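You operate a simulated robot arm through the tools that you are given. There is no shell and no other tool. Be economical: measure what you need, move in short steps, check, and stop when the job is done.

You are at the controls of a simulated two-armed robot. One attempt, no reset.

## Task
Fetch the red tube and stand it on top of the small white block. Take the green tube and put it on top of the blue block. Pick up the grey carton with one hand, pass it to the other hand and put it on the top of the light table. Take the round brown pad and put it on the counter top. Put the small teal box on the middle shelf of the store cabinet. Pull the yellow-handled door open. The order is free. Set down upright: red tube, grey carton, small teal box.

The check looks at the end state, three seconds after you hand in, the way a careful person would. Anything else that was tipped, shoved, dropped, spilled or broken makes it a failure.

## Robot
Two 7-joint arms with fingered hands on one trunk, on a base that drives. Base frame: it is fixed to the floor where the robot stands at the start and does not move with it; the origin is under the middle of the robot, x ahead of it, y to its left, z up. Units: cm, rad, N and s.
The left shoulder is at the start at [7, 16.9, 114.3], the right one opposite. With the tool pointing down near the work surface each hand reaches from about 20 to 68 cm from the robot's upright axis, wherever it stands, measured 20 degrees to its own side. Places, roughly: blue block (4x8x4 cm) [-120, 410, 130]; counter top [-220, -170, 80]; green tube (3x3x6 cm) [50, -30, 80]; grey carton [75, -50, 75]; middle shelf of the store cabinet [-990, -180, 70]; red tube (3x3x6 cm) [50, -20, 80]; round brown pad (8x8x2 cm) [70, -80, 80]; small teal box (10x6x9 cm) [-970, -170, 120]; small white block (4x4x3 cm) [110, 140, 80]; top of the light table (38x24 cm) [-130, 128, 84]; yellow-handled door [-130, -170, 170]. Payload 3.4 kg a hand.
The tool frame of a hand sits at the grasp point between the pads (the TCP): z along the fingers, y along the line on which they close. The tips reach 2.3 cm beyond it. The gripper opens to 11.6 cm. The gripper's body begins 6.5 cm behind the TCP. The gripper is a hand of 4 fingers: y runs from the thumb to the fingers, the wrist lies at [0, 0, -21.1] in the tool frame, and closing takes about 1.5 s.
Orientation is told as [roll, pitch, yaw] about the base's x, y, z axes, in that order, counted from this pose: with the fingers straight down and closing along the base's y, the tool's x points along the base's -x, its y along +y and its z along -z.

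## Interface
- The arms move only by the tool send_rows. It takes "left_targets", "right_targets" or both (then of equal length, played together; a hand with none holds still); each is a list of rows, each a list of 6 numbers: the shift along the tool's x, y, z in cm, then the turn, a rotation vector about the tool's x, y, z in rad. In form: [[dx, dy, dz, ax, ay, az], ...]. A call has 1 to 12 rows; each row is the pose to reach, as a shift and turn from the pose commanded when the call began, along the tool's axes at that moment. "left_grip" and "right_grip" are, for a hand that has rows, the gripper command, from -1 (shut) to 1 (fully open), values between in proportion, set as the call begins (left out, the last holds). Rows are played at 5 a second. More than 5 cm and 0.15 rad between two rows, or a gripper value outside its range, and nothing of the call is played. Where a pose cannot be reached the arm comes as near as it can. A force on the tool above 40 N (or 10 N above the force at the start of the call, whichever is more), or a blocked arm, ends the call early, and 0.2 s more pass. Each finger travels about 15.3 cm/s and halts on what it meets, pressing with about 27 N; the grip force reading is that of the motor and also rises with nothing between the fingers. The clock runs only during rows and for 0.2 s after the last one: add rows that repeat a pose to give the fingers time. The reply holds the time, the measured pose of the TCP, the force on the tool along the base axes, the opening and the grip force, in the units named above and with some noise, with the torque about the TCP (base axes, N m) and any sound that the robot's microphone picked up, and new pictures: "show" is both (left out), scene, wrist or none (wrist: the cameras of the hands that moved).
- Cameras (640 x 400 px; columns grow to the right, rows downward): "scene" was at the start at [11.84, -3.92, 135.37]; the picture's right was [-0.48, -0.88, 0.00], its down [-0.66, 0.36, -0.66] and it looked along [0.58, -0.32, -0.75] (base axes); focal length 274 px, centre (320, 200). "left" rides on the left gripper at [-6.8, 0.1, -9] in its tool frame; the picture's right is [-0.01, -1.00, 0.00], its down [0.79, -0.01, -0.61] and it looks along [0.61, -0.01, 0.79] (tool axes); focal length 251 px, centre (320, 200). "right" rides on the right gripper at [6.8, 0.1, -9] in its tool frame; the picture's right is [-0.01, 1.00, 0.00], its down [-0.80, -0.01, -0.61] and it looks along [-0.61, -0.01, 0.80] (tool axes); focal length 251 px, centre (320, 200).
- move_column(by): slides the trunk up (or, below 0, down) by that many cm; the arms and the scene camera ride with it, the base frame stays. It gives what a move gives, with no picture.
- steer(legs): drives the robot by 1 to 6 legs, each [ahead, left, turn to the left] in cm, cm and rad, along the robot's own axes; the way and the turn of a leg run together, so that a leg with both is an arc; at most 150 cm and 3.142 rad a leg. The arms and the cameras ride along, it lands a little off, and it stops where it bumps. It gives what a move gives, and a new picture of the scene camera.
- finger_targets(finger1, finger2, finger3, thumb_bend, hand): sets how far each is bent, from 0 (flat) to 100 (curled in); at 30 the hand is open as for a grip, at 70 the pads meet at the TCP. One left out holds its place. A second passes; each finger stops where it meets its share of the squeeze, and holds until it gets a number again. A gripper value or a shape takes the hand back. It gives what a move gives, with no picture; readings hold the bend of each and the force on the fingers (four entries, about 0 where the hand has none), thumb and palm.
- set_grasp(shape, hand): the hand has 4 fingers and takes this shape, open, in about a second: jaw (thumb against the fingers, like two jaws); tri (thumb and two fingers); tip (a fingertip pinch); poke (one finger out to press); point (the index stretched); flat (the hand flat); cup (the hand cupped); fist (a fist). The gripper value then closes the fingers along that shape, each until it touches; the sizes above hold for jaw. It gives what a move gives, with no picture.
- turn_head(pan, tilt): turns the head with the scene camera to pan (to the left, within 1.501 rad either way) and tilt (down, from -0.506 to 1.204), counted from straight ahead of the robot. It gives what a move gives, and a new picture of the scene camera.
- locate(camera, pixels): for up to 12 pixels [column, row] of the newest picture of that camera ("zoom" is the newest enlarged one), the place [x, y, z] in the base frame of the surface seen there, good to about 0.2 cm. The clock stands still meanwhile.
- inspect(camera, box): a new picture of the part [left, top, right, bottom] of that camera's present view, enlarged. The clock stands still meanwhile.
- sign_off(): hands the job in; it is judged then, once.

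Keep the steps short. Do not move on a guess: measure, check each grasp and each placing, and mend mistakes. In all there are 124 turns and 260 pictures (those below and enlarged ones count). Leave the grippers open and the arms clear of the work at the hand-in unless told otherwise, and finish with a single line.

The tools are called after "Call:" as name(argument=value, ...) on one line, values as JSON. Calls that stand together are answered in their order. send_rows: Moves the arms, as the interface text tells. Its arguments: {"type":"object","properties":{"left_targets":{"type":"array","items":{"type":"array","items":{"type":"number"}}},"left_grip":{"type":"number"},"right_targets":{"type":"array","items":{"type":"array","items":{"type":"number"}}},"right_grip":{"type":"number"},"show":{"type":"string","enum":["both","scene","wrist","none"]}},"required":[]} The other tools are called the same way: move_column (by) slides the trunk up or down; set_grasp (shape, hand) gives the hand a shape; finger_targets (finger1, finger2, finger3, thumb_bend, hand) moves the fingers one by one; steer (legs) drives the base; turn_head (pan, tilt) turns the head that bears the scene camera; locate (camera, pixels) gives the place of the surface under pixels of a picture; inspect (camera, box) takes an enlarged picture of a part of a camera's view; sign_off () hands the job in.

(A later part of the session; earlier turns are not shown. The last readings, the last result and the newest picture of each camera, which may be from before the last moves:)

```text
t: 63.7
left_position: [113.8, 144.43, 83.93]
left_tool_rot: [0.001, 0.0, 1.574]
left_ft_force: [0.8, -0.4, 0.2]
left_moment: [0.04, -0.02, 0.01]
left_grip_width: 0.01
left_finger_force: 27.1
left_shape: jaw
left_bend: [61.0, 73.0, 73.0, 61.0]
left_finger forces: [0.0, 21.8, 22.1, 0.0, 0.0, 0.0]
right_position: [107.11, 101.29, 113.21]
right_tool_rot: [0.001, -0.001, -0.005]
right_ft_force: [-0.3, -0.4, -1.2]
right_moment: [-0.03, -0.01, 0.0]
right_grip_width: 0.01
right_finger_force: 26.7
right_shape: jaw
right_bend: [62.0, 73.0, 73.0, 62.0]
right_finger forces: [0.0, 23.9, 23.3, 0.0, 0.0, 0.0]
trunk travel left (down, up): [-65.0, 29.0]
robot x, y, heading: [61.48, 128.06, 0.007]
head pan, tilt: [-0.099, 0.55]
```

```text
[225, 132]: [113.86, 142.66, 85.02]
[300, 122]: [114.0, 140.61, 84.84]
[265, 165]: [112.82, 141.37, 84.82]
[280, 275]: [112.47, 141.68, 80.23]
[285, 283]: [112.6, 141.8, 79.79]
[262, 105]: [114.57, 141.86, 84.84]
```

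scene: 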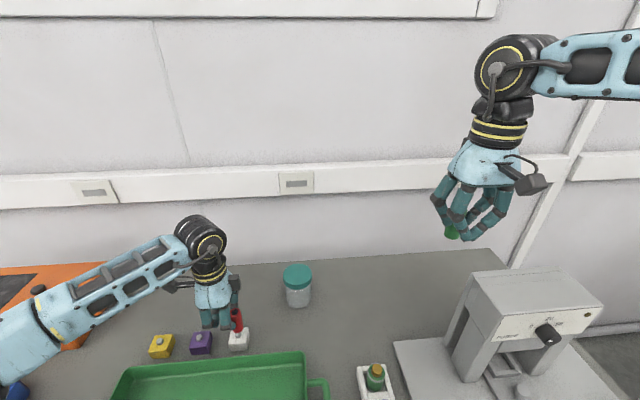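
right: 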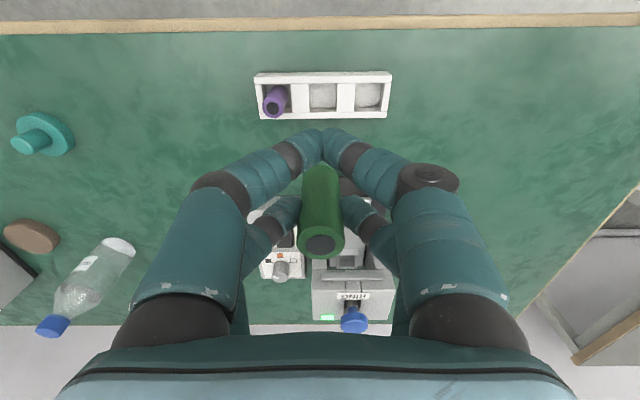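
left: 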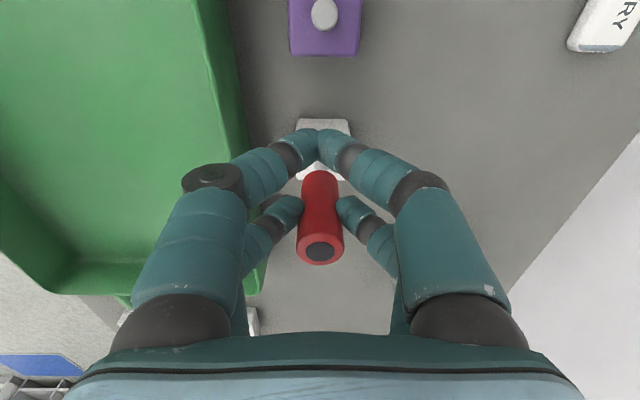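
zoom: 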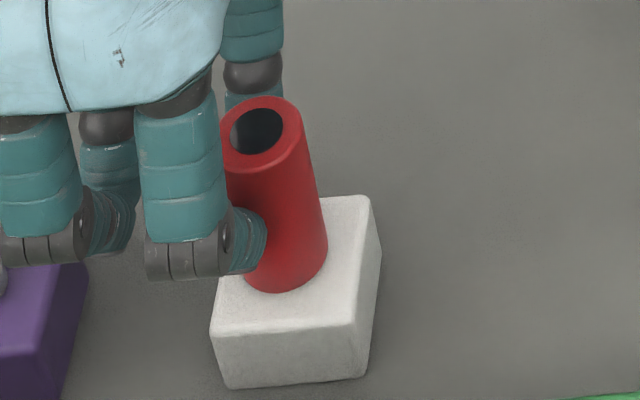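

Call:
send_rows(left_targets=[[0, 0, 0.1, 0, 0, 0], [0, 0, 0.2, 0, 0, 0], [0, 0, 0.3, 0, 0, 0], [0, 0, 0.3, 0, 0, 0]], show="none")

Call:
inspect(camera="scene", box=[222, 303, 262, 353])

Call:
locate(camera="zoom", pixels=[[300, 128], [265, 170], [285, 290], [285, 303], [360, 205]])

```text
t: 64.7
left_position: [113.87, 144.39, 83.72]
left_tool_rot: [0.001, 0.0, 1.574]
left_ft_force: [-0.2, 0.9, -1.1]
left_moment: [0.01, -0.01, -0.01]
left_grip_width: 0.0
left_finger_force: 27.1
left_shape: jaw
left_bend: [61.0, 73.0, 73.0, 61.0]
left_finger forces: [0.0, 21.7, 22.0, 0.0, 0.0, 0.0]
right_position: [107.13, 101.35, 113.49]
right_tool_rot: [0.0, 0.0, -0.006]
right_ft_force: [0.9, 0.2, -1.0]
right_moment: [0.02, 0.03, -0.03]
right_grip_width: 0.0
right_finger_force: 26.9
right_shape: jaw
right_bend: [62.0, 73.0, 73.0, 62.0]
right_finger forces: [0.1, 23.8, 23.3, 0.0, 0.0, 0.0]
trunk travel left (down, up): [-65.0, 29.0]
robot x, y, heading: [61.49, 127.54, 0.002]
head pan, tilt: [-0.099, 0.55]
```

```text
8.00 times, centred on (242, 328) of scene
```

zoom: 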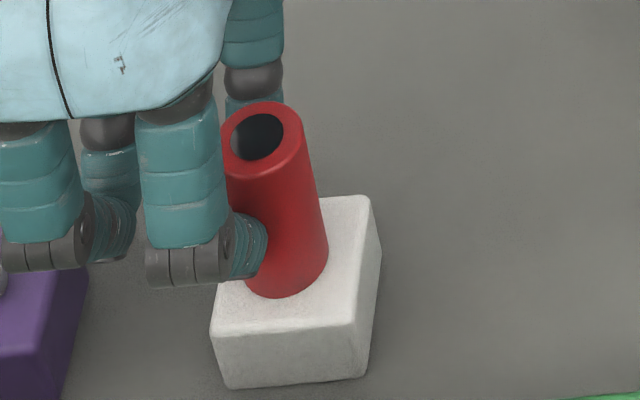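

```text
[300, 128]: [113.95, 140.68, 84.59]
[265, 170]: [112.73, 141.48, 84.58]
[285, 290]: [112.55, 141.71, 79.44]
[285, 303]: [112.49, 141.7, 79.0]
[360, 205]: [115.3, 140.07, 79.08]
```

Bottom about 0.15 cm above the block top (79.05). I'll lower 0.15 more and open the fingers.

Call:
send_rows(left_targets=[[0, 0, 0.1, 0, 0, 0], [0, 0, 0.2, 0, 0, 0], [0, 0, 0.2, 0, 0, 0]], show="none")

Call:
send_rows(left_targets=[[0, 0, 0, 0, 0, 0], [0, 0, 0, 0, 0, 0], [0, 0, 0, 0, 0, 0], [0, 0, 0, 0, 0, 0], [0, 0, 0, 0, 0, 0]], left_grip=-0.2, show="none")

Call:
inspect(camera="scene", box=[222, 303, 262, 353])

```text
t: 65.5
left_position: [113.82, 144.49, 83.62]
left_tool_rot: [-0.002, 0.0, 1.575]
left_ft_force: [1.1, 1.6, 7.5]
left_moment: [-0.12, -0.05, 0.01]
left_grip_width: 0.0
left_finger_force: 26.8
left_shape: jaw
left_bend: [61.0, 73.0, 73.0, 61.0]
left_finger forces: [0.0, 23.7, 25.3, 0.1, 0.0, 0.0]
right_position: [106.91, 101.49, 113.23]
right_tool_rot: [0.001, 0.001, -0.005]
right_ft_force: [0.3, 0.1, -0.2]
right_moment: [-0.02, 0.01, 0.04]
right_grip_width: 0.0
right_finger_force: 26.8
right_shape: jaw
right_bend: [62.0, 73.0, 73.0, 62.0]
right_finger forces: [0.1, 23.9, 23.3, 0.0, 0.0, 0.0]
trunk travel left (down, up): [-65.0, 29.0]
robot x, y, heading: [61.18, 128.01, 0.007]
head pan, tilt: [-0.099, 0.55]
```

```text
t: 66.7
left_position: [113.81, 144.45, 83.52]
left_tool_rot: [0.0, 0.001, 1.573]
left_ft_force: [0.5, -0.5, 0.3]
left_moment: [0.02, -0.01, -0.01]
left_grip_width: 4.58
left_finger_force: 0.1
left_shape: jaw
left_bend: [73.0, 73.0, 73.0, 77.0]
left_finger forces: [0.0, 0.1, 0.1, 0.0, 0.0, 0.0]
right_position: [106.98, 101.37, 113.31]
right_tool_rot: [-0.002, 0.0, -0.006]
right_ft_force: [-0.3, 0.2, 0.2]
right_moment: [-0.02, 0.01, 0.0]
right_grip_width: 0.03
right_finger_force: 27.2
right_shape: jaw
right_bend: [62.0, 73.0, 73.0, 62.0]
right_finger forces: [0.0, 23.8, 23.2, 0.1, 0.0, 0.0]
trunk travel left (down, up): [-65.0, 29.0]
robot x, y, heading: [61.34, 127.76, 0.006]
head pan, tilt: [-0.099, 0.55]
```

```text
8.00 times, centred on (242, 328) of scene
```

zoom: 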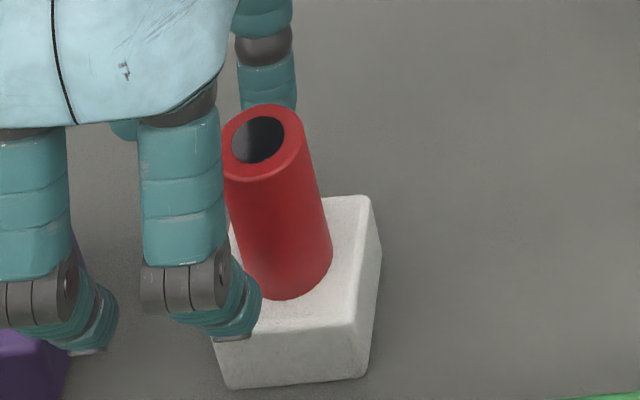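

Contact force 7.5 N, then released: the tube stands on the block. I'll raise the left hand straight up and check.

Call:
send_rows(left_targets=[[0, 0, -3, 0, 0, 0], [0, 0, -7, 0, 0, 0], [0, 0, -11, 0, 0, 0], [0, 0, -15, 0, 0, 0], [0, 0, -19, 0, 0, 0], [0, 0, -23, 0, 0, 0]], show="none")

Call:
inspect(camera="scene", box=[190, 293, 286, 353])

Call:
steer(legs=[[-75, 0, 0]])

```text
t: 68.1
left_position: [113.74, 144.6, 106.5]
left_tool_rot: [0.001, 0.0, 1.576]
left_ft_force: [0.6, 1.0, -0.4]
left_moment: [0.0, -0.02, 0.0]
left_grip_width: 4.63
left_finger_force: 0.0
left_shape: jaw
left_bend: [73.0, 73.0, 73.0, 77.0]
left_finger forces: [0.0, 0.0, 0.0, 0.1, 0.0, 0.1]
right_position: [106.99, 101.44, 113.36]
right_tool_rot: [-0.001, -0.001, -0.004]
right_ft_force: [-0.2, -0.2, -0.4]
right_moment: [0.0, 0.02, -0.03]
right_grip_width: 0.0
right_finger_force: 26.7
right_shape: jaw
right_bend: [62.0, 73.0, 73.0, 62.0]
right_finger forces: [0.2, 23.8, 23.4, 0.1, 0.0, 0.0]
trunk travel left (down, up): [-65.0, 29.0]
robot x, y, heading: [61.48, 127.77, -0.002]
head pan, tilt: [-0.099, 0.55]
```

```text
6.67 times, centred on (238, 323) of scene
```

zoom: 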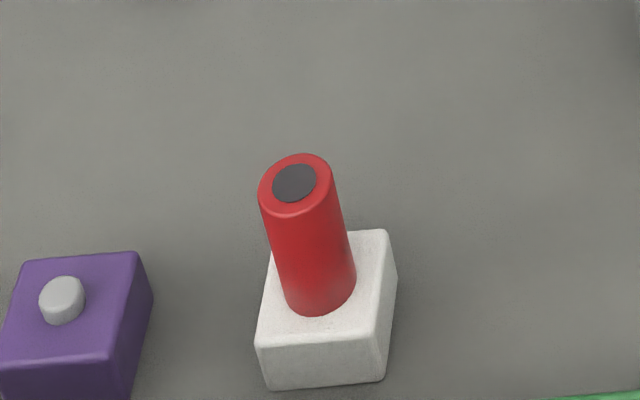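

```text
t: 72.2
left_position: [38.82, 144.53, 106.62]
left_tool_rot: [0.002, 0.001, 1.579]
left_ft_force: [-0.3, 0.6, -0.1]
left_moment: [-0.01, 0.01, 0.03]
left_grip_width: 4.62
left_finger_force: 0.0
left_shape: jaw
left_bend: [73.0, 73.0, 73.0, 77.0]
left_finger forces: [0.0, 0.0, 0.0, 0.0, 0.0, 0.0]
right_position: [32.4, 101.16, 113.35]
right_tool_rot: [-0.002, 0.0, -0.001]
right_ft_force: [-0.3, -0.5, 0.3]
right_moment: [-0.01, 0.02, 0.03]
right_grip_width: 0.0
right_finger_force: 27.1
right_shape: jaw
right_bend: [62.0, 73.0, 73.0, 62.0]
right_finger forces: [0.1, 23.8, 23.3, 0.0, 0.0, 0.1]
trunk travel left (down, up): [-65.0, 29.0]
robot x, y, heading: [-13.71, 127.25, 0.009]
head pan, tilt: [-0.099, 0.55]
```

scene: 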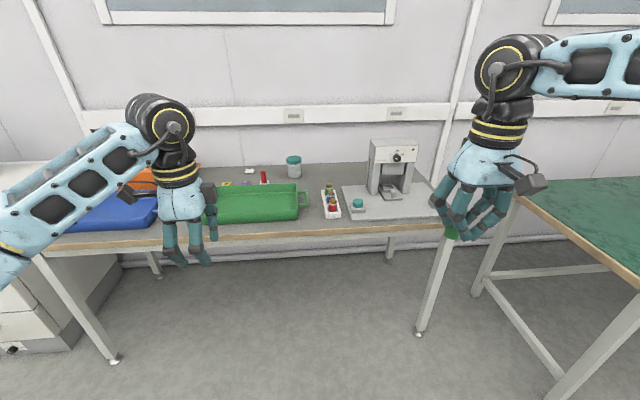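

Red stands on the white block. Next the green tube: blue block near (-120,410,130). I'll turn left to face +y and look around.

Call:
steer(legs=[[-10, 0, 0], [0, 0, 1.571]])

Call:
turn_head(pan=0.35, tilt=0.15)

```text
t: 77.2
left_position: [-40.71, 179.82, 106.49]
left_tool_rot: [0.0, 0.0, -3.133]
left_ft_force: [0.3, 0.3, -0.4]
left_moment: [-0.01, 0.0, 0.0]
left_grip_width: 4.61
left_finger_force: 0.0
left_shape: jaw
left_bend: [73.0, 73.0, 73.0, 77.0]
left_finger forces: [0.0, 0.0, 0.0, 0.0, 0.1, 0.1]
right_position: [2.52, 173.43, 113.28]
right_tool_rot: [0.001, -0.001, 1.572]
right_ft_force: [-0.1, 0.5, -0.9]
right_moment: [0.02, -0.04, 0.0]
right_grip_width: 0.0
right_finger_force: 27.2
right_shape: jaw
right_bend: [62.0, 73.0, 73.0, 62.0]
right_finger forces: [0.1, 22.6, 23.0, 0.0, 0.1, 0.1]
trunk travel left (down, up): [-65.0, 29.0]
robot x, y, heading: [-23.25, 127.35, 1.579]
head pan, tilt: [-0.099, 0.55]
```

scene: 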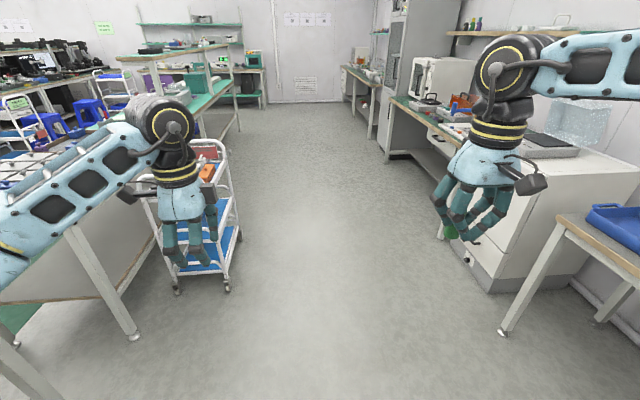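

```text
t: 78.1
left_position: [-40.76, 179.75, 106.59]
left_tool_rot: [0.001, 0.0, -3.132]
left_ft_force: [-0.7, 0.3, 0.8]
left_moment: [-0.03, 0.0, -0.02]
left_grip_width: 4.6
left_finger_force: 0.0
left_shape: jaw
left_bend: [73.0, 73.0, 73.0, 77.0]
left_finger forces: [0.0, 0.1, 0.0, 0.1, 0.1, 0.0]
right_position: [2.66, 173.43, 113.26]
right_tool_rot: [0.0, -0.001, 1.57]
right_ft_force: [0.7, 0.2, -0.5]
right_moment: [-0.01, -0.01, -0.02]
right_grip_width: 0.0
right_finger_force: 26.6
right_shape: jaw
right_bend: [62.0, 73.0, 73.0, 62.0]
right_finger forces: [0.1, 22.7, 23.0, 0.0, 0.0, 0.0]
trunk travel left (down, up): [-65.0, 29.0]
robot x, y, heading: [-23.57, 127.18, 1.582]
head pan, tilt: [0.351, 0.15]
```

scene: 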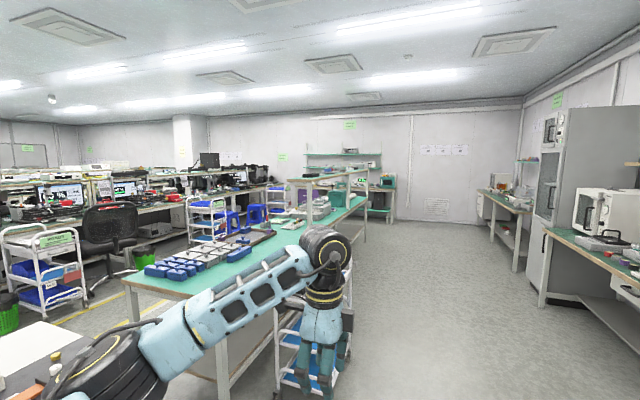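

Call:
inspect(camera="scene", box=[240, 150, 400, 250])

Call:
locate(camera="zoom", pixels=[[200, 120], [490, 100], [300, 140], [480, 225], [250, 160], [420, 110], [370, 285], [200, 130], [500, 180], [230, 115], [330, 125], [100, 330]])

Call:
locate(camera="scene", pixels=[[365, 230], [128, 290], [345, 230], [275, 380], [440, 250], [225, 385], [330, 275], [20, 350], [355, 205]])

```text
4.00 times, centred on (320, 200) of scene
```

zoom: 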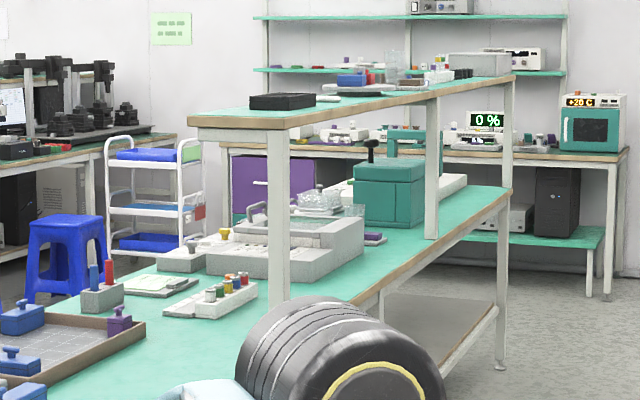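

```text
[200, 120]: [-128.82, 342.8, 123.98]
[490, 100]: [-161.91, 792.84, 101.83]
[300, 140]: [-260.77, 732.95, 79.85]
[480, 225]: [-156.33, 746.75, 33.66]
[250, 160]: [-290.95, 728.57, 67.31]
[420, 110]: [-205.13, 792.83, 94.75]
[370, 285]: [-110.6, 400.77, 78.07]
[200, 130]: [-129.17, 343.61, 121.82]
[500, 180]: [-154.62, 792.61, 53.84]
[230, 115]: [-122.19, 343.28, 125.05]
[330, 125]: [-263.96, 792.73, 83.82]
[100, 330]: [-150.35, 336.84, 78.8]
```

```text
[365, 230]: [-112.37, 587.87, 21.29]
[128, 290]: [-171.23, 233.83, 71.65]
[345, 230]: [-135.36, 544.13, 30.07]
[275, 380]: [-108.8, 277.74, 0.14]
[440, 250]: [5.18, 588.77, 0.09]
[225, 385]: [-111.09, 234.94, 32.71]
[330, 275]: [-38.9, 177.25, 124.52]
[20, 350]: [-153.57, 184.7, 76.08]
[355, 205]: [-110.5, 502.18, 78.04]
```

The blue block stands on a shelf (top z≈125) above the central bench, whose front edge is x≈-111. I'll raise the trunk, drive along the free aisle to y≈410 and turn to face -x.

Call:
move_column(by=28)

Call:
steer(legs=[[141, 0, 0], [141, 0, 0], [0, 0, 1.56]])

Call:
turn_head(pan=0.0, tilt=0.4)

```text
t: 80.9
left_position: [-40.7, 179.79, 134.51]
left_tool_rot: [0.001, 0.0, -3.134]
left_ft_force: [-0.5, -0.5, 0.5]
left_moment: [-0.02, -0.01, -0.01]
left_grip_width: 4.61
left_finger_force: 0.2
left_shape: jaw
left_bend: [73.0, 73.0, 73.0, 77.0]
left_finger forces: [0.0, 0.1, 0.0, 0.1, 0.0, 0.1]
right_position: [2.56, 173.31, 141.32]
right_tool_rot: [-0.001, 0.0, 1.572]
right_ft_force: [0.6, 0.1, -0.2]
right_moment: [0.02, 0.01, -0.01]
right_grip_width: 0.0
right_finger_force: 26.4
right_shape: jaw
right_bend: [62.0, 73.0, 73.0, 62.0]
right_finger forces: [0.0, 22.7, 23.0, 0.1, 0.0, 0.0]
trunk travel left (down, up): [-93.0, 1.0]
robot x, y, heading: [-23.69, 127.26, 1.58]
head pan, tilt: [0.351, 0.15]
```

```text
t: 98.2
left_position: [-82.01, 390.8, 134.58]
left_tool_rot: [0.0, 0.001, -1.579]
left_ft_force: [0.6, -0.6, -1.1]
left_moment: [0.0, 0.01, -0.03]
left_grip_width: 4.61
left_finger_force: 0.1
left_shape: jaw
left_bend: [73.0, 73.0, 73.0, 77.0]
left_finger forces: [0.0, 0.0, 0.0, 0.0, 0.0, 0.1]
right_position: [-74.85, 433.96, 141.34]
right_tool_rot: [0.0, 0.001, 3.128]
right_ft_force: [-0.3, 0.3, -0.5]
right_moment: [-0.01, -0.03, 0.01]
right_grip_width: 0.0
right_finger_force: 26.6
right_shape: jaw
right_bend: [62.0, 73.0, 73.0, 62.0]
right_finger forces: [0.1, 22.6, 23.0, 0.1, 0.1, 0.0]
trunk travel left (down, up): [-93.0, 1.0]
robot x, y, heading: [-29.55, 406.68, 3.135]
head pan, tilt: [0.351, 0.15]
```

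scene: 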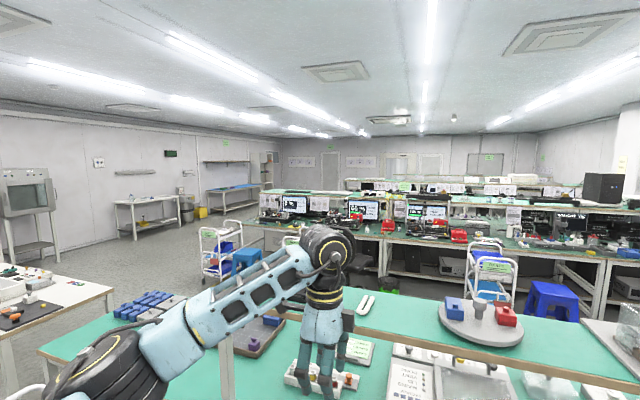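

```text
t: 99.1
left_position: [-82.05, 390.75, 134.58]
left_tool_rot: [0.0, -0.001, -1.578]
left_ft_force: [0.2, -0.6, -0.8]
left_moment: [0.0, 0.01, 0.03]
left_grip_width: 4.6
left_finger_force: 0.0
left_shape: jaw
left_bend: [73.0, 73.0, 73.0, 77.0]
left_finger forces: [0.0, 0.1, 0.0, 0.0, 0.0, 0.0]
right_position: [-74.98, 433.87, 141.33]
right_tool_rot: [0.001, 0.0, 3.129]
right_ft_force: [0.0, 0.7, -0.9]
right_moment: [0.02, 0.01, -0.03]
right_grip_width: 0.0
right_finger_force: 26.6
right_shape: jaw
right_bend: [62.0, 73.0, 73.0, 62.0]
right_finger forces: [0.0, 22.6, 23.0, 0.0, 0.1, 0.0]
trunk travel left (down, up): [-93.0, 1.0]
robot x, y, heading: [-29.49, 407.25, 3.135]
head pan, tilt: [0.0, 0.4]
```

scene: 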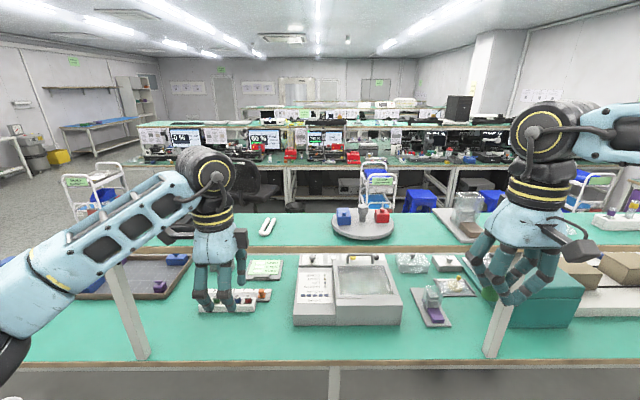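

I see a round turntable on the shelf with a blue block (344,215), a red one and a grey post.

Call:
inspect(camera="scene", box=[320, 195, 416, 255])

Call:
locate(camera="zoom", pixels=[[160, 82], [120, 90], [200, 90], [150, 130], [110, 80], [215, 80], [280, 100], [420, 95], [100, 200], [480, 200], [300, 370], [280, 280]])

```text
6.67 times, centred on (368, 225) of scene
```

zoom: 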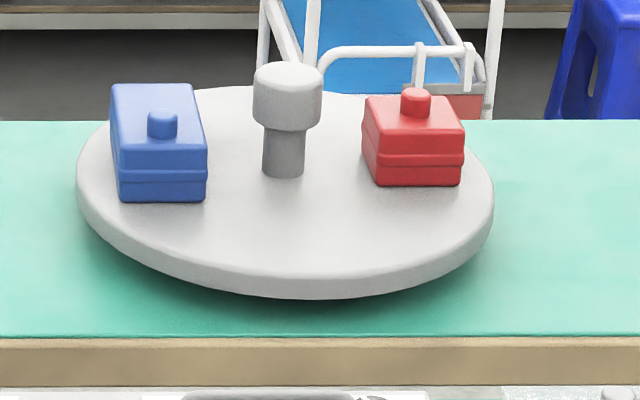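

```text
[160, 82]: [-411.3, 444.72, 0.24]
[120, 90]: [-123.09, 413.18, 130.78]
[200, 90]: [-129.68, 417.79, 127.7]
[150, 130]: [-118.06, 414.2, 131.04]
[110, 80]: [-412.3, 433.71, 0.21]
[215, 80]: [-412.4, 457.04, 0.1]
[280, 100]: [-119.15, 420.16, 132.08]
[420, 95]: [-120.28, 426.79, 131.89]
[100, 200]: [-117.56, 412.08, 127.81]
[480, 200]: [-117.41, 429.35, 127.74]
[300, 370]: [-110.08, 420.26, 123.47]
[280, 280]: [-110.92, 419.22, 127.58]
```

Blue block: top z≈130.9 with a knob, at about (-120,414). I'll raise the left hand 10 cm for clearance, shift 15 cm left and go 28 cm ahead, then measure again.

Call:
send_rows(left_targets=[[0, 0, -4, 0, 0, 0], [0, 0, -8, 0, 0, 0], [0, 0, -12, 0, 0, 0]], show="none")

Call:
steer(legs=[[0, 15, 0.006], [28, 0, 0]])

Call:
turn_head(pan=-0.35, tilt=0.6)

```text
t: 99.9
left_position: [-82.04, 390.64, 146.74]
left_tool_rot: [-0.001, 0.0, -1.579]
left_ft_force: [-0.3, 0.4, -0.5]
left_moment: [0.04, -0.01, 0.01]
left_grip_width: 4.61
left_finger_force: 0.0
left_shape: jaw
left_bend: [73.0, 73.0, 73.0, 77.0]
left_finger forces: [0.1, 0.0, 0.0, 0.0, 0.0, 0.0]
right_position: [-74.77, 433.98, 141.35]
right_tool_rot: [0.0, 0.0, 3.128]
right_ft_force: [-0.2, 0.5, -1.2]
right_moment: [-0.01, 0.0, -0.01]
right_grip_width: 0.0
right_finger_force: 27.2
right_shape: jaw
right_bend: [62.0, 73.0, 73.0, 62.0]
right_finger forces: [0.0, 22.5, 23.0, 0.0, 0.1, 0.0]
trunk travel left (down, up): [-93.0, 1.0]
robot x, y, heading: [-29.67, 406.96, 3.137]
head pan, tilt: [0.0, 0.4]
```

```text
t: 102.8
left_position: [-109.5, 374.5, 146.84]
left_tool_rot: [-0.004, 0.0, -1.567]
left_ft_force: [-0.2, -0.4, 1.7]
left_moment: [0.0, -0.01, 0.02]
left_grip_width: 4.61
left_finger_force: 0.1
left_shape: jaw
left_bend: [73.0, 73.0, 73.0, 77.0]
left_finger forces: [0.1, 0.0, 0.0, 0.0, 0.0, 0.1]
right_position: [-102.65, 417.87, 141.39]
right_tool_rot: [0.0, -0.005, 3.135]
right_ft_force: [0.8, -0.4, -1.0]
right_moment: [0.01, -0.02, -0.06]
right_grip_width: 0.02
right_finger_force: 26.8
right_shape: jaw
right_bend: [62.0, 73.0, 73.0, 62.0]
right_finger forces: [0.0, 22.6, 23.0, 0.1, 0.0, 0.0]
trunk travel left (down, up): [-93.0, 1.0]
robot x, y, heading: [-57.46, 391.23, -3.14]
head pan, tilt: [0.0, 0.4]
```

scene: 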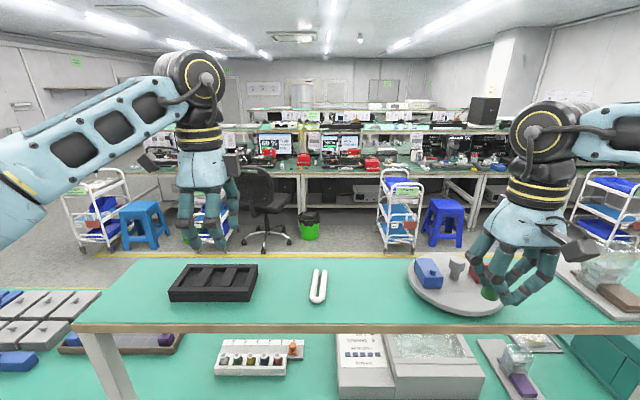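

```text
t: 103.7
left_position: [-109.83, 374.42, 146.66]
left_tool_rot: [0.0, -0.001, -1.567]
left_ft_force: [0.1, 0.0, 0.7]
left_moment: [-0.02, 0.01, -0.03]
left_grip_width: 4.61
left_finger_force: 0.1
left_shape: jaw
left_bend: [73.0, 73.0, 73.0, 77.0]
left_finger forces: [0.1, 0.0, 0.1, 0.0, 0.0, 0.0]
right_position: [-103.19, 417.71, 141.25]
right_tool_rot: [0.0, -0.001, 3.136]
right_ft_force: [0.3, -0.4, -0.7]
right_moment: [0.0, -0.04, 0.01]
right_grip_width: 0.0
right_finger_force: 27.1
right_shape: jaw
right_bend: [62.0, 73.0, 73.0, 62.0]
right_finger forces: [0.0, 22.6, 23.1, 0.0, 0.0, 0.0]
trunk travel left (down, up): [-93.0, 1.0]
robot x, y, heading: [-57.41, 391.4, -3.141]
head pan, tilt: [-0.351, 0.6]
```

scene: 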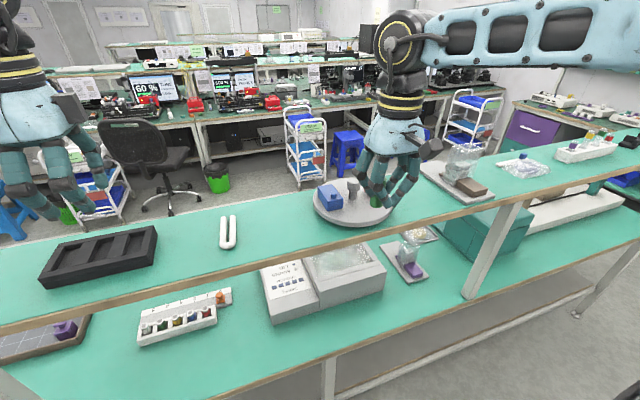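

Call:
inspect(camera="scene", box=[310, 172, 374, 222])

Call:
locate(camera="zoom", pixels=[[190, 155], [185, 140], [195, 175], [120, 150], [230, 130], [110, 200], [300, 200], [385, 130], [150, 250], [300, 260], [90, 135], [210, 130]])

Call:
inspect(camera="scene", box=[352, 165, 416, 215])

Call:
inspect(camera="right", box=[240, 80, 400, 280])

Call:
locate(camera="zoom", pixels=[[320, 325], [295, 325], [345, 325], [320, 305], [320, 345], [320, 280], [320, 210], [300, 200], [340, 200]])

```text
8.00 times, centred on (342, 197) of scene
```

zoom: 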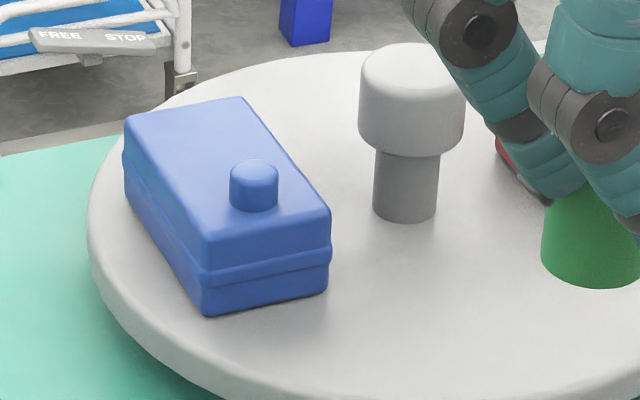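

```text
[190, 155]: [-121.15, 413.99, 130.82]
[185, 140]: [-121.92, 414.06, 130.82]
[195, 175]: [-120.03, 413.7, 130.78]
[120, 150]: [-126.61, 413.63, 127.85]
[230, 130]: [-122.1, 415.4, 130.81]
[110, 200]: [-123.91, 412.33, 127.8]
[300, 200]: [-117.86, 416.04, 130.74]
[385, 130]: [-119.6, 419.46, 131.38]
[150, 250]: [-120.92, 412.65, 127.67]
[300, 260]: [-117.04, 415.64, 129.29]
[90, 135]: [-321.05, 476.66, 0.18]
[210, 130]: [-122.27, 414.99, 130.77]
```

```text
8.00 times, centred on (384, 190) of scene
```

zoom: 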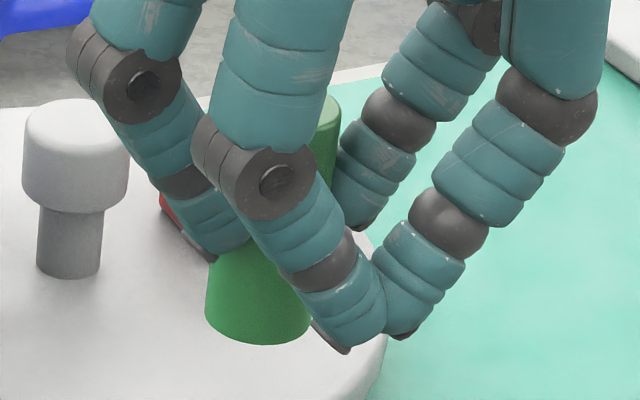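

```text
2.00 times, centred on (320, 180) of right
```

zoom: 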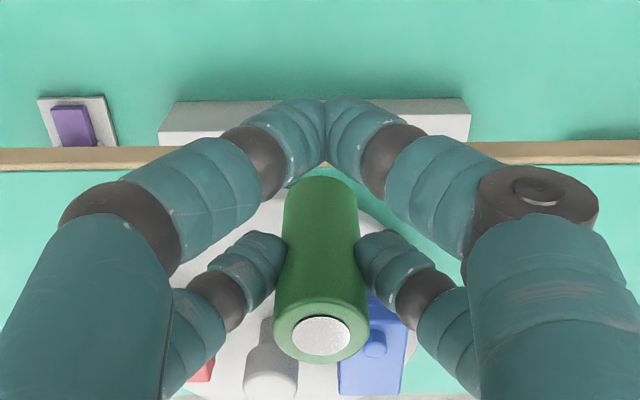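

```text
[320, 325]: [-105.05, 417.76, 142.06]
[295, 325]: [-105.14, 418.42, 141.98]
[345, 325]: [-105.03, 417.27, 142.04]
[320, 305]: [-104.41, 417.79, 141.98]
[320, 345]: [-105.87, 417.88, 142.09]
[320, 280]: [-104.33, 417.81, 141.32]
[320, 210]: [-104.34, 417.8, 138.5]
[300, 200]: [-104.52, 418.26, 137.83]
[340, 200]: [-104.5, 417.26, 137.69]
```

Tube axis at about (-105.4,417.8), bottom z≈136.0; the bore is see-through. I'll now measure the blue block's knob exactly.

Call:
inspect(camera="scene", box=[322, 182, 354, 214])

Call:
locate(camera="zoom", pixels=[[196, 120], [196, 108], [196, 135], [180, 118], [212, 118], [196, 165], [150, 160], [250, 160], [196, 60], [40, 90], [180, 270], [300, 240]])

```text
12.50 times, centred on (338, 198) of scene
```

zoom: 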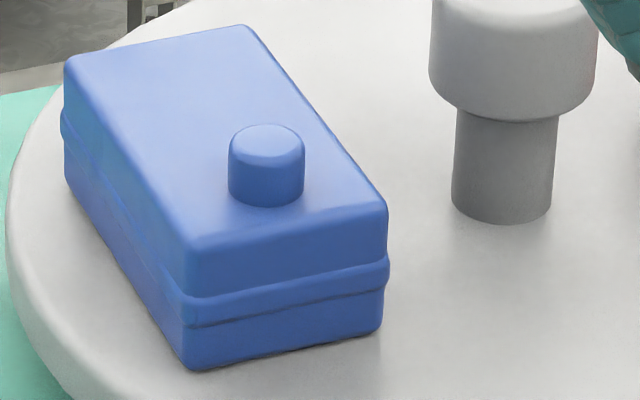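

```text
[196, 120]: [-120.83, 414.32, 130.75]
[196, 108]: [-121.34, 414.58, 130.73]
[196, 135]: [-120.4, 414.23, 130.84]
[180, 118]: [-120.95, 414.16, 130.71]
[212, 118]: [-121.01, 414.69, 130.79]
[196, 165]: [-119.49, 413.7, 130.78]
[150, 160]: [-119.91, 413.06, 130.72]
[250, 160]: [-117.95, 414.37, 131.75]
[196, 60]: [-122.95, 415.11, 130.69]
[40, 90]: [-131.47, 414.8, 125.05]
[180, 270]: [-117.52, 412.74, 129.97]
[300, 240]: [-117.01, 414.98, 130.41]
```

Call:
locate(camera="zoom", pixels=[[266, 143], [240, 145], [294, 145], [266, 130], [266, 158], [266, 190], [266, 203], [235, 185], [298, 185], [375, 205], [195, 245], [245, 30]])

```text
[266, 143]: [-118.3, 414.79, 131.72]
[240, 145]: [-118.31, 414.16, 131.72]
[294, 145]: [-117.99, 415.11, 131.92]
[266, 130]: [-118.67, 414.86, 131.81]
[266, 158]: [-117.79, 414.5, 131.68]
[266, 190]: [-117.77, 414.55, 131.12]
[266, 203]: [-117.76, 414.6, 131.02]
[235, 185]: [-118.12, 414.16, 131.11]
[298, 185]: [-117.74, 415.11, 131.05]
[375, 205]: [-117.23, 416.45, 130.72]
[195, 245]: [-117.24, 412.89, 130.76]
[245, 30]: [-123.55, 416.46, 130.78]
```

Knob centre ≈ (-118.35,414.77), knob top 131.85, block top 130.77. The tube-to-TCP offset is (-2.2,+0.1). I'll raise the right hand 4 cm and drive 10 cm closer for reach.

Call:
send_rows(right_targets=[[0, 0, -2, 0, 0, 0], [0, 0, -4, 0, 0, 0]], show="none")

Call:
steer(legs=[[10, 0, 0]])

Call:
send_rows(right_targets=[[0, 0, 0, 0, 0, 0]], show="none")

```text
t: 104.3
left_position: [-109.77, 374.51, 146.6]
left_tool_rot: [0.0, 0.0, -1.566]
left_ft_force: [-0.8, 0.7, -0.7]
left_moment: [0.0, 0.01, -0.01]
left_grip_width: 4.61
left_finger_force: 0.1
left_shape: jaw
left_bend: [73.0, 73.0, 73.0, 77.0]
left_finger forces: [0.0, 0.1, 0.1, 0.0, 0.1, 0.0]
right_position: [-103.15, 417.78, 145.45]
right_tool_rot: [0.001, 0.0, 3.138]
right_ft_force: [0.1, 0.4, -0.1]
right_moment: [0.0, 0.03, -0.02]
right_grip_width: 0.01
right_finger_force: 27.0
right_shape: jaw
right_bend: [62.0, 73.0, 73.0, 62.0]
right_finger forces: [0.0, 22.5, 23.1, 0.1, 0.0, 0.1]
trunk travel left (down, up): [-93.0, 1.0]
robot x, y, heading: [-57.09, 391.09, -3.14]
head pan, tilt: [-0.351, 0.6]
```

```text
t: 105.4
left_position: [-118.22, 374.41, 147.16]
left_tool_rot: [-0.01, -0.001, -1.567]
left_ft_force: [0.6, 0.5, -0.6]
left_moment: [-0.02, 0.07, 0.01]
left_grip_width: 4.59
left_finger_force: 0.0
left_shape: jaw
left_bend: [73.0, 73.0, 73.0, 77.0]
left_finger forces: [0.1, 0.0, 0.0, 0.0, 0.0, 0.0]
right_position: [-111.69, 417.75, 145.81]
right_tool_rot: [-0.001, -0.008, 3.138]
right_ft_force: [0.5, -0.3, -0.1]
right_moment: [0.01, 0.07, 0.06]
right_grip_width: 0.02
right_finger_force: 26.9
right_shape: jaw
right_bend: [62.0, 73.0, 73.0, 62.0]
right_finger forces: [0.0, 22.5, 23.0, 0.0, 0.0, 0.1]
trunk travel left (down, up): [-93.0, 1.0]
robot x, y, heading: [-67.18, 391.22, -3.134]
head pan, tilt: [-0.351, 0.6]
```

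scene: 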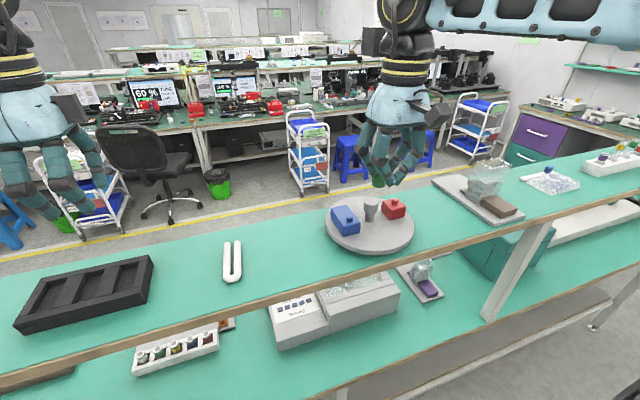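

```text
t: 105.8
left_position: [-119.96, 374.4, 146.44]
left_tool_rot: [0.004, 0.0, -1.569]
left_ft_force: [-0.1, -0.3, -0.3]
left_moment: [0.01, -0.02, 0.03]
left_grip_width: 4.61
left_finger_force: 0.0
left_shape: jaw
left_bend: [73.0, 73.0, 73.0, 77.0]
left_finger forces: [0.0, 0.0, 0.0, 0.0, 0.0, 0.0]
right_position: [-113.25, 417.79, 145.28]
right_tool_rot: [-0.001, 0.004, 3.138]
right_ft_force: [0.2, 1.4, -0.4]
right_moment: [0.03, -0.05, -0.01]
right_grip_width: 0.0
right_finger_force: 27.2
right_shape: jaw
right_bend: [62.0, 73.0, 73.0, 62.0]
right_finger forces: [0.1, 22.5, 23.0, 0.0, 0.0, 0.0]
trunk travel left (down, up): [-93.0, 1.0]
robot x, y, heading: [-66.95, 391.56, -3.14]
head pan, tilt: [-0.351, 0.6]
```

Now at (-113.25,417.8,145.3). I'll move to TCP (-116.15,414.65) and lower 7 cm, then check from the scene camera.

Call:
send_rows(right_targets=[[-2.9, 3.13, 0, 0, 0, 0], [-2.9, 3.13, 3.5, 0, 0, 0], [-2.9, 3.13, 7, 0, 0, 0], [-2.9, 3.13, 7, 0, 0, 0], [-2.9, 3.13, 7, 0, 0, 0], [-2.9, 3.13, 7, 0, 0, 0]], show="none")

Call:
inspect(camera="scene", box=[320, 170, 384, 240])

Call:
inspect(camera="right", box=[240, 80, 400, 280])

Call:
locate(camera="zoom", pixels=[[320, 325], [295, 325], [345, 325], [320, 345], [320, 280], [320, 210], [320, 190]])

```text
t: 107.2
left_position: [-119.49, 374.44, 146.66]
left_tool_rot: [-0.001, -0.001, -1.567]
left_ft_force: [-0.6, -0.2, -0.3]
left_moment: [-0.03, -0.01, 0.05]
left_grip_width: 4.62
left_finger_force: 0.0
left_shape: jaw
left_bend: [73.0, 73.0, 73.0, 77.0]
left_finger forces: [0.0, 0.0, 0.0, 0.0, 0.0, 0.1]
right_position: [-115.64, 414.49, 138.53]
right_tool_rot: [0.0, 0.0, 3.139]
right_ft_force: [-0.6, -0.1, -0.5]
right_moment: [-0.02, -0.04, 0.01]
right_grip_width: 0.0
right_finger_force: 27.1
right_shape: jaw
right_bend: [62.0, 73.0, 73.0, 62.0]
right_finger forces: [0.0, 22.4, 23.0, 0.0, 0.0, 0.0]
trunk travel left (down, up): [-93.0, 1.0]
robot x, y, heading: [-66.62, 390.99, -3.139]
head pan, tilt: [-0.351, 0.6]
```

```text
5.71 times, centred on (352, 205) of scene
```

zoom: 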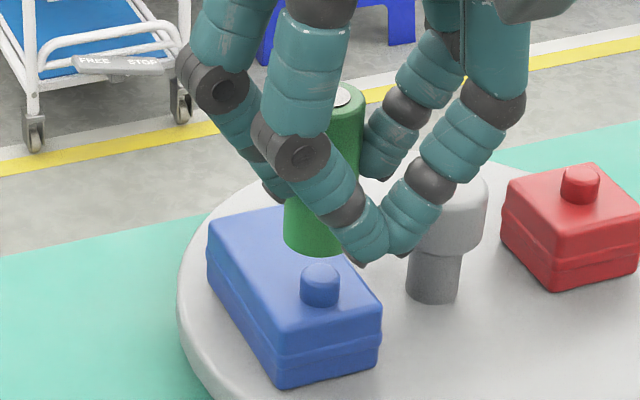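

```text
2.00 times, centred on (320, 180) of right
```

zoom: 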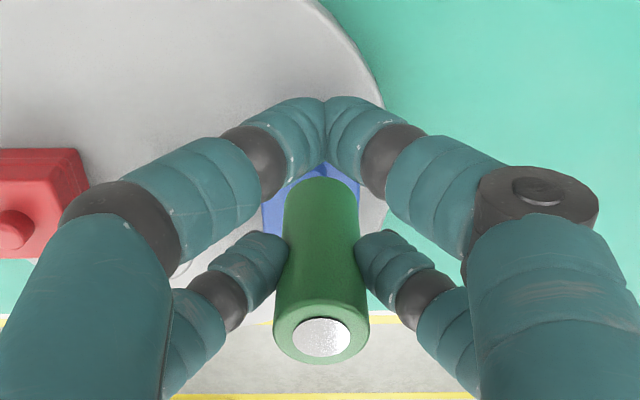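

```text
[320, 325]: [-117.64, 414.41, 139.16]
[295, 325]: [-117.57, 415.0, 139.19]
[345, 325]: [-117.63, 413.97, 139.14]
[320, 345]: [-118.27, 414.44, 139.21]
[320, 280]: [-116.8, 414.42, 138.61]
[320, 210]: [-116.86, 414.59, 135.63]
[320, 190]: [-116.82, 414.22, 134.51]
```

Tube axis ≈ (-117.9,414.5); it needs (-0.45,+0.27). I'll correct and lower 1 cm, then look closely.

Call:
send_rows(right_targets=[[-0.45, -0.27, 0, 0, 0, 0], [-0.45, -0.27, 0.5, 0, 0, 0], [-0.45, -0.27, 1.0, 0, 0, 0], [-0.45, -0.27, 1.0, 0, 0, 0], [-0.45, -0.27, 1.0, 0, 0, 0]], show="none")

Call:
inspect(camera="scene", box=[330, 180, 378, 228])

Call:
locate(camera="zoom", pixels=[[180, 205], [180, 190], [150, 180], [180, 240], [155, 245], [205, 245], [180, 262], [220, 70], [210, 60]])

```text
t: 108.4
left_position: [-119.48, 374.55, 146.67]
left_tool_rot: [-0.001, 0.002, -1.569]
left_ft_force: [-0.3, 0.1, 0.2]
left_moment: [-0.01, 0.01, 0.01]
left_grip_width: 4.62
left_finger_force: 0.0
left_shape: jaw
left_bend: [73.0, 73.0, 73.0, 77.0]
left_finger forces: [0.0, 0.0, 0.1, 0.1, 0.0, 0.0]
right_position: [-116.22, 414.63, 137.31]
right_tool_rot: [0.0, 0.0, 3.137]
right_ft_force: [-0.4, -0.4, -1.0]
right_moment: [0.04, 0.01, -0.02]
right_grip_width: 0.0
right_finger_force: 27.4
right_shape: jaw
right_bend: [62.0, 73.0, 73.0, 62.0]
right_finger forces: [0.1, 22.4, 23.1, 0.0, 0.0, 0.0]
trunk travel left (down, up): [-93.0, 1.0]
robot x, y, heading: [-66.95, 391.37, -3.138]
head pan, tilt: [-0.351, 0.6]
```

```text
8.33 times, centred on (354, 204) of scene
```

zoom: 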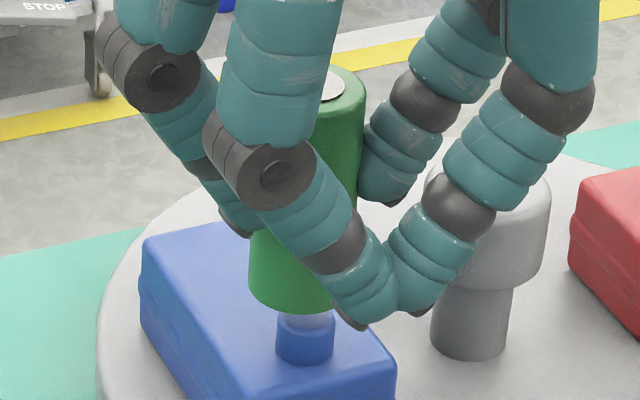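

```text
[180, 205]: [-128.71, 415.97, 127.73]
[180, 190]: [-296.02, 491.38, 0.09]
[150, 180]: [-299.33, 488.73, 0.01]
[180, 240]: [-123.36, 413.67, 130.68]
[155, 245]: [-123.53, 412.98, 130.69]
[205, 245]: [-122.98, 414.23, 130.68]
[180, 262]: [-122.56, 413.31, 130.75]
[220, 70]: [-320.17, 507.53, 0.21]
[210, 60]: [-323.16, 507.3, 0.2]
```

Call:
locate(camera="zoom", pixels=[[290, 295], [260, 285], [320, 300], [305, 345], [280, 345], [330, 345], [305, 320], [345, 100], [360, 120], [355, 75], [255, 250], [290, 260]])

```text
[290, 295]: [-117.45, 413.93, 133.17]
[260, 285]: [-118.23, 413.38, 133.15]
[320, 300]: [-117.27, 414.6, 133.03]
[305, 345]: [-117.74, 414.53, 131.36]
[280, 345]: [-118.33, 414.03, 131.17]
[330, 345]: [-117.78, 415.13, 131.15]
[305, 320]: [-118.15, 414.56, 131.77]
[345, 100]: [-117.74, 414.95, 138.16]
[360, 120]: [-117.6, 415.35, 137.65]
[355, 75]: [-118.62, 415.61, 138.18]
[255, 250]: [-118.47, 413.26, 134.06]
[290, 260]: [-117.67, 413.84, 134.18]
```

Circle fit: tube axis (-118.35,414.45), knob (-118.4,414.75). I'll shift +0.3 in y and lower in small steps.

Call:
send_rows(right_targets=[[-0.05, -0.3, 0, 0, 0, 0], [-0.05, -0.3, 0.2, 0, 0, 0], [-0.05, -0.3, 0.4, 0, 0, 0], [-0.05, -0.3, 0.6, 0, 0, 0], [-0.05, -0.3, 0.8, 0, 0, 0], [-0.05, -0.3, 0.8, 0, 0, 0]], show="none")

Call:
inspect(camera="scene", box=[330, 180, 378, 228])

Call:
locate(camera="zoom", pixels=[[290, 310], [265, 310], [320, 320], [275, 280], [300, 350], [355, 85]])

```text
t: 109.8
left_position: [-119.49, 374.51, 146.68]
left_tool_rot: [-0.001, 0.001, -1.567]
left_ft_force: [0.8, 0.7, 0.2]
left_moment: [-0.01, 0.0, 0.03]
left_grip_width: 4.62
left_finger_force: 0.1
left_shape: jaw
left_bend: [73.0, 73.0, 73.0, 77.0]
left_finger forces: [0.0, 0.1, 0.0, 0.0, 0.0, 0.0]
right_position: [-116.04, 415.21, 136.61]
right_tool_rot: [0.0, 0.0, 3.138]
right_ft_force: [0.4, -0.4, -1.7]
right_moment: [-0.01, -0.01, 0.0]
right_grip_width: 0.0
right_finger_force: 26.9
right_shape: jaw
right_bend: [62.0, 73.0, 73.0, 62.0]
right_finger forces: [0.0, 22.4, 23.0, 0.0, 0.1, 0.0]
trunk travel left (down, up): [-93.0, 1.0]
robot x, y, heading: [-66.78, 391.59, -3.136]
head pan, tilt: [-0.351, 0.6]
```

```text
8.33 times, centred on (354, 204) of scene
```

zoom: 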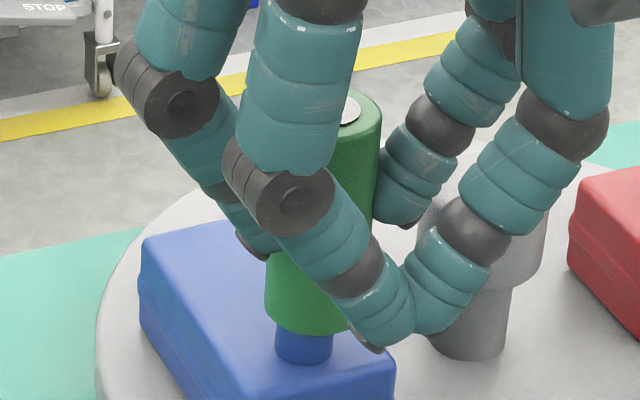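

```text
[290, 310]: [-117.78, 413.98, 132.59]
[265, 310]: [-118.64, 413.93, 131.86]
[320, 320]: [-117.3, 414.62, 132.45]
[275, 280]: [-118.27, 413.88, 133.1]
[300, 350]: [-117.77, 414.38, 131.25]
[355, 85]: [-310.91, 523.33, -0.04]
```

Now only about 0.12 cm too far to +y. I'll nudge back and lower on.

Call:
send_rows(right_targets=[[0, 0.13, 0, 0, 0, 0], [0, 0.13, 0.2, 0, 0, 0], [0, 0.13, 0.4, 0, 0, 0], [0, 0.13, 0.6, 0, 0, 0], [0, 0.13, 0.8, 0, 0, 0], [0, 0.13, 0.8, 0, 0, 0]], show="none")

Call:
inspect(camera="scene", box=[330, 180, 378, 228])

Call:
locate(camera="zoom", pixels=[[290, 325], [270, 315], [320, 340], [275, 290], [300, 350], [300, 365]])

```text
t: 111.2
left_position: [-119.2, 374.34, 146.83]
left_tool_rot: [-0.004, -0.001, -1.567]
left_ft_force: [-0.4, 0.2, -0.1]
left_moment: [0.02, 0.01, 0.01]
left_grip_width: 4.61
left_finger_force: 0.0
left_shape: jaw
left_bend: [73.0, 73.0, 73.0, 77.0]
left_finger forces: [0.0, 0.1, 0.0, 0.1, 0.1, 0.0]
right_position: [-115.91, 414.96, 136.09]
right_tool_rot: [-0.001, -0.003, 3.139]
right_ft_force: [-1.5, 3.6, 28.5]
right_moment: [0.12, 0.58, -0.04]
right_grip_width: 0.01
right_finger_force: 27.2
right_shape: jaw
right_bend: [62.0, 74.0, 74.0, 62.0]
right_finger forces: [0.0, 28.4, 31.5, 0.0, 0.0, 0.0]
trunk travel left (down, up): [-93.0, 1.0]
robot x, y, heading: [-66.77, 391.5, -3.137]
head pan, tilt: [-0.351, 0.6]
```

```text
8.33 times, centred on (354, 204) of scene
```

zoom: 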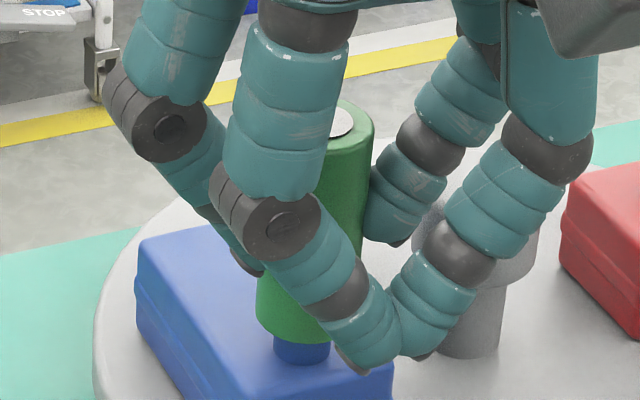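

```text
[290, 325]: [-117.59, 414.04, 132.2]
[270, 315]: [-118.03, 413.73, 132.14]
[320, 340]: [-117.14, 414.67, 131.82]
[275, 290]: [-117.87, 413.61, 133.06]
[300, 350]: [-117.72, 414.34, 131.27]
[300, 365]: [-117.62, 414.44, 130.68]
```

Contact with 28 N: the tube sits on the knob's rim, not over it. The torque suggests the knob lies slightly towards +y of the bore. I'll back off 0.5 cm and re-measure both.

Call:
send_rows(right_targets=[[0, 0, -0.3, 0, 0, 0], [0, 0, -0.6, 0, 0, 0], [0, 0, -0.6, 0, 0, 0], [0, 0, -0.6, 0, 0, 0], [0, 0, -0.6, 0, 0, 0]], show="none")

Call:
inspect(camera="scene", box=[344, 200, 376, 228])

Call:
locate(camera="zoom", pixels=[[200, 160], [165, 150], [145, 140], [230, 175], [260, 185], [175, 110], [215, 235], [175, 240], [250, 245], [190, 250], [235, 250], [160, 120]])

```text
t: 112.4
left_position: [-119.4, 374.43, 146.74]
left_tool_rot: [0.0, 0.001, -1.566]
left_ft_force: [0.1, -0.2, -0.4]
left_moment: [0.0, 0.0, 0.01]
left_grip_width: 4.61
left_finger_force: 0.1
left_shape: jaw
left_bend: [73.0, 73.0, 73.0, 77.0]
left_finger forces: [0.0, 0.0, 0.0, 0.0, 0.1, 0.0]
right_position: [-116.24, 415.0, 136.42]
right_tool_rot: [0.001, -0.001, 3.137]
right_ft_force: [-0.7, -0.1, -0.3]
right_moment: [0.02, 0.01, 0.01]
right_grip_width: 0.01
right_finger_force: 27.0
right_shape: jaw
right_bend: [62.0, 74.0, 74.0, 62.0]
right_finger forces: [0.1, 24.2, 24.9, 0.0, 0.1, 0.0]
trunk travel left (down, up): [-93.0, 1.0]
robot x, y, heading: [-67.09, 391.22, -3.136]
head pan, tilt: [-0.351, 0.6]
```

```text
14.29 times, centred on (360, 214) of scene
```

zoom: 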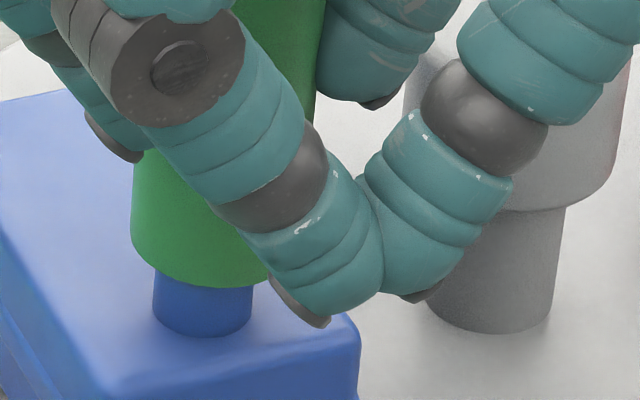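

```text
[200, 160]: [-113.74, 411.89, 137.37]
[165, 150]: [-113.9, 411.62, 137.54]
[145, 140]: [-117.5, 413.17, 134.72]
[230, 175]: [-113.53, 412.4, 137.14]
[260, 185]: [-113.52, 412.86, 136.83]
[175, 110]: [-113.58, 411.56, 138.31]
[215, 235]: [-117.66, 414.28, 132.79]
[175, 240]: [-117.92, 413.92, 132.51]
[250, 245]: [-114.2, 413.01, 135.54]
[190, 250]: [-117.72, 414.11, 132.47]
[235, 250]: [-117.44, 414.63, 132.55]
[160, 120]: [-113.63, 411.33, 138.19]
```

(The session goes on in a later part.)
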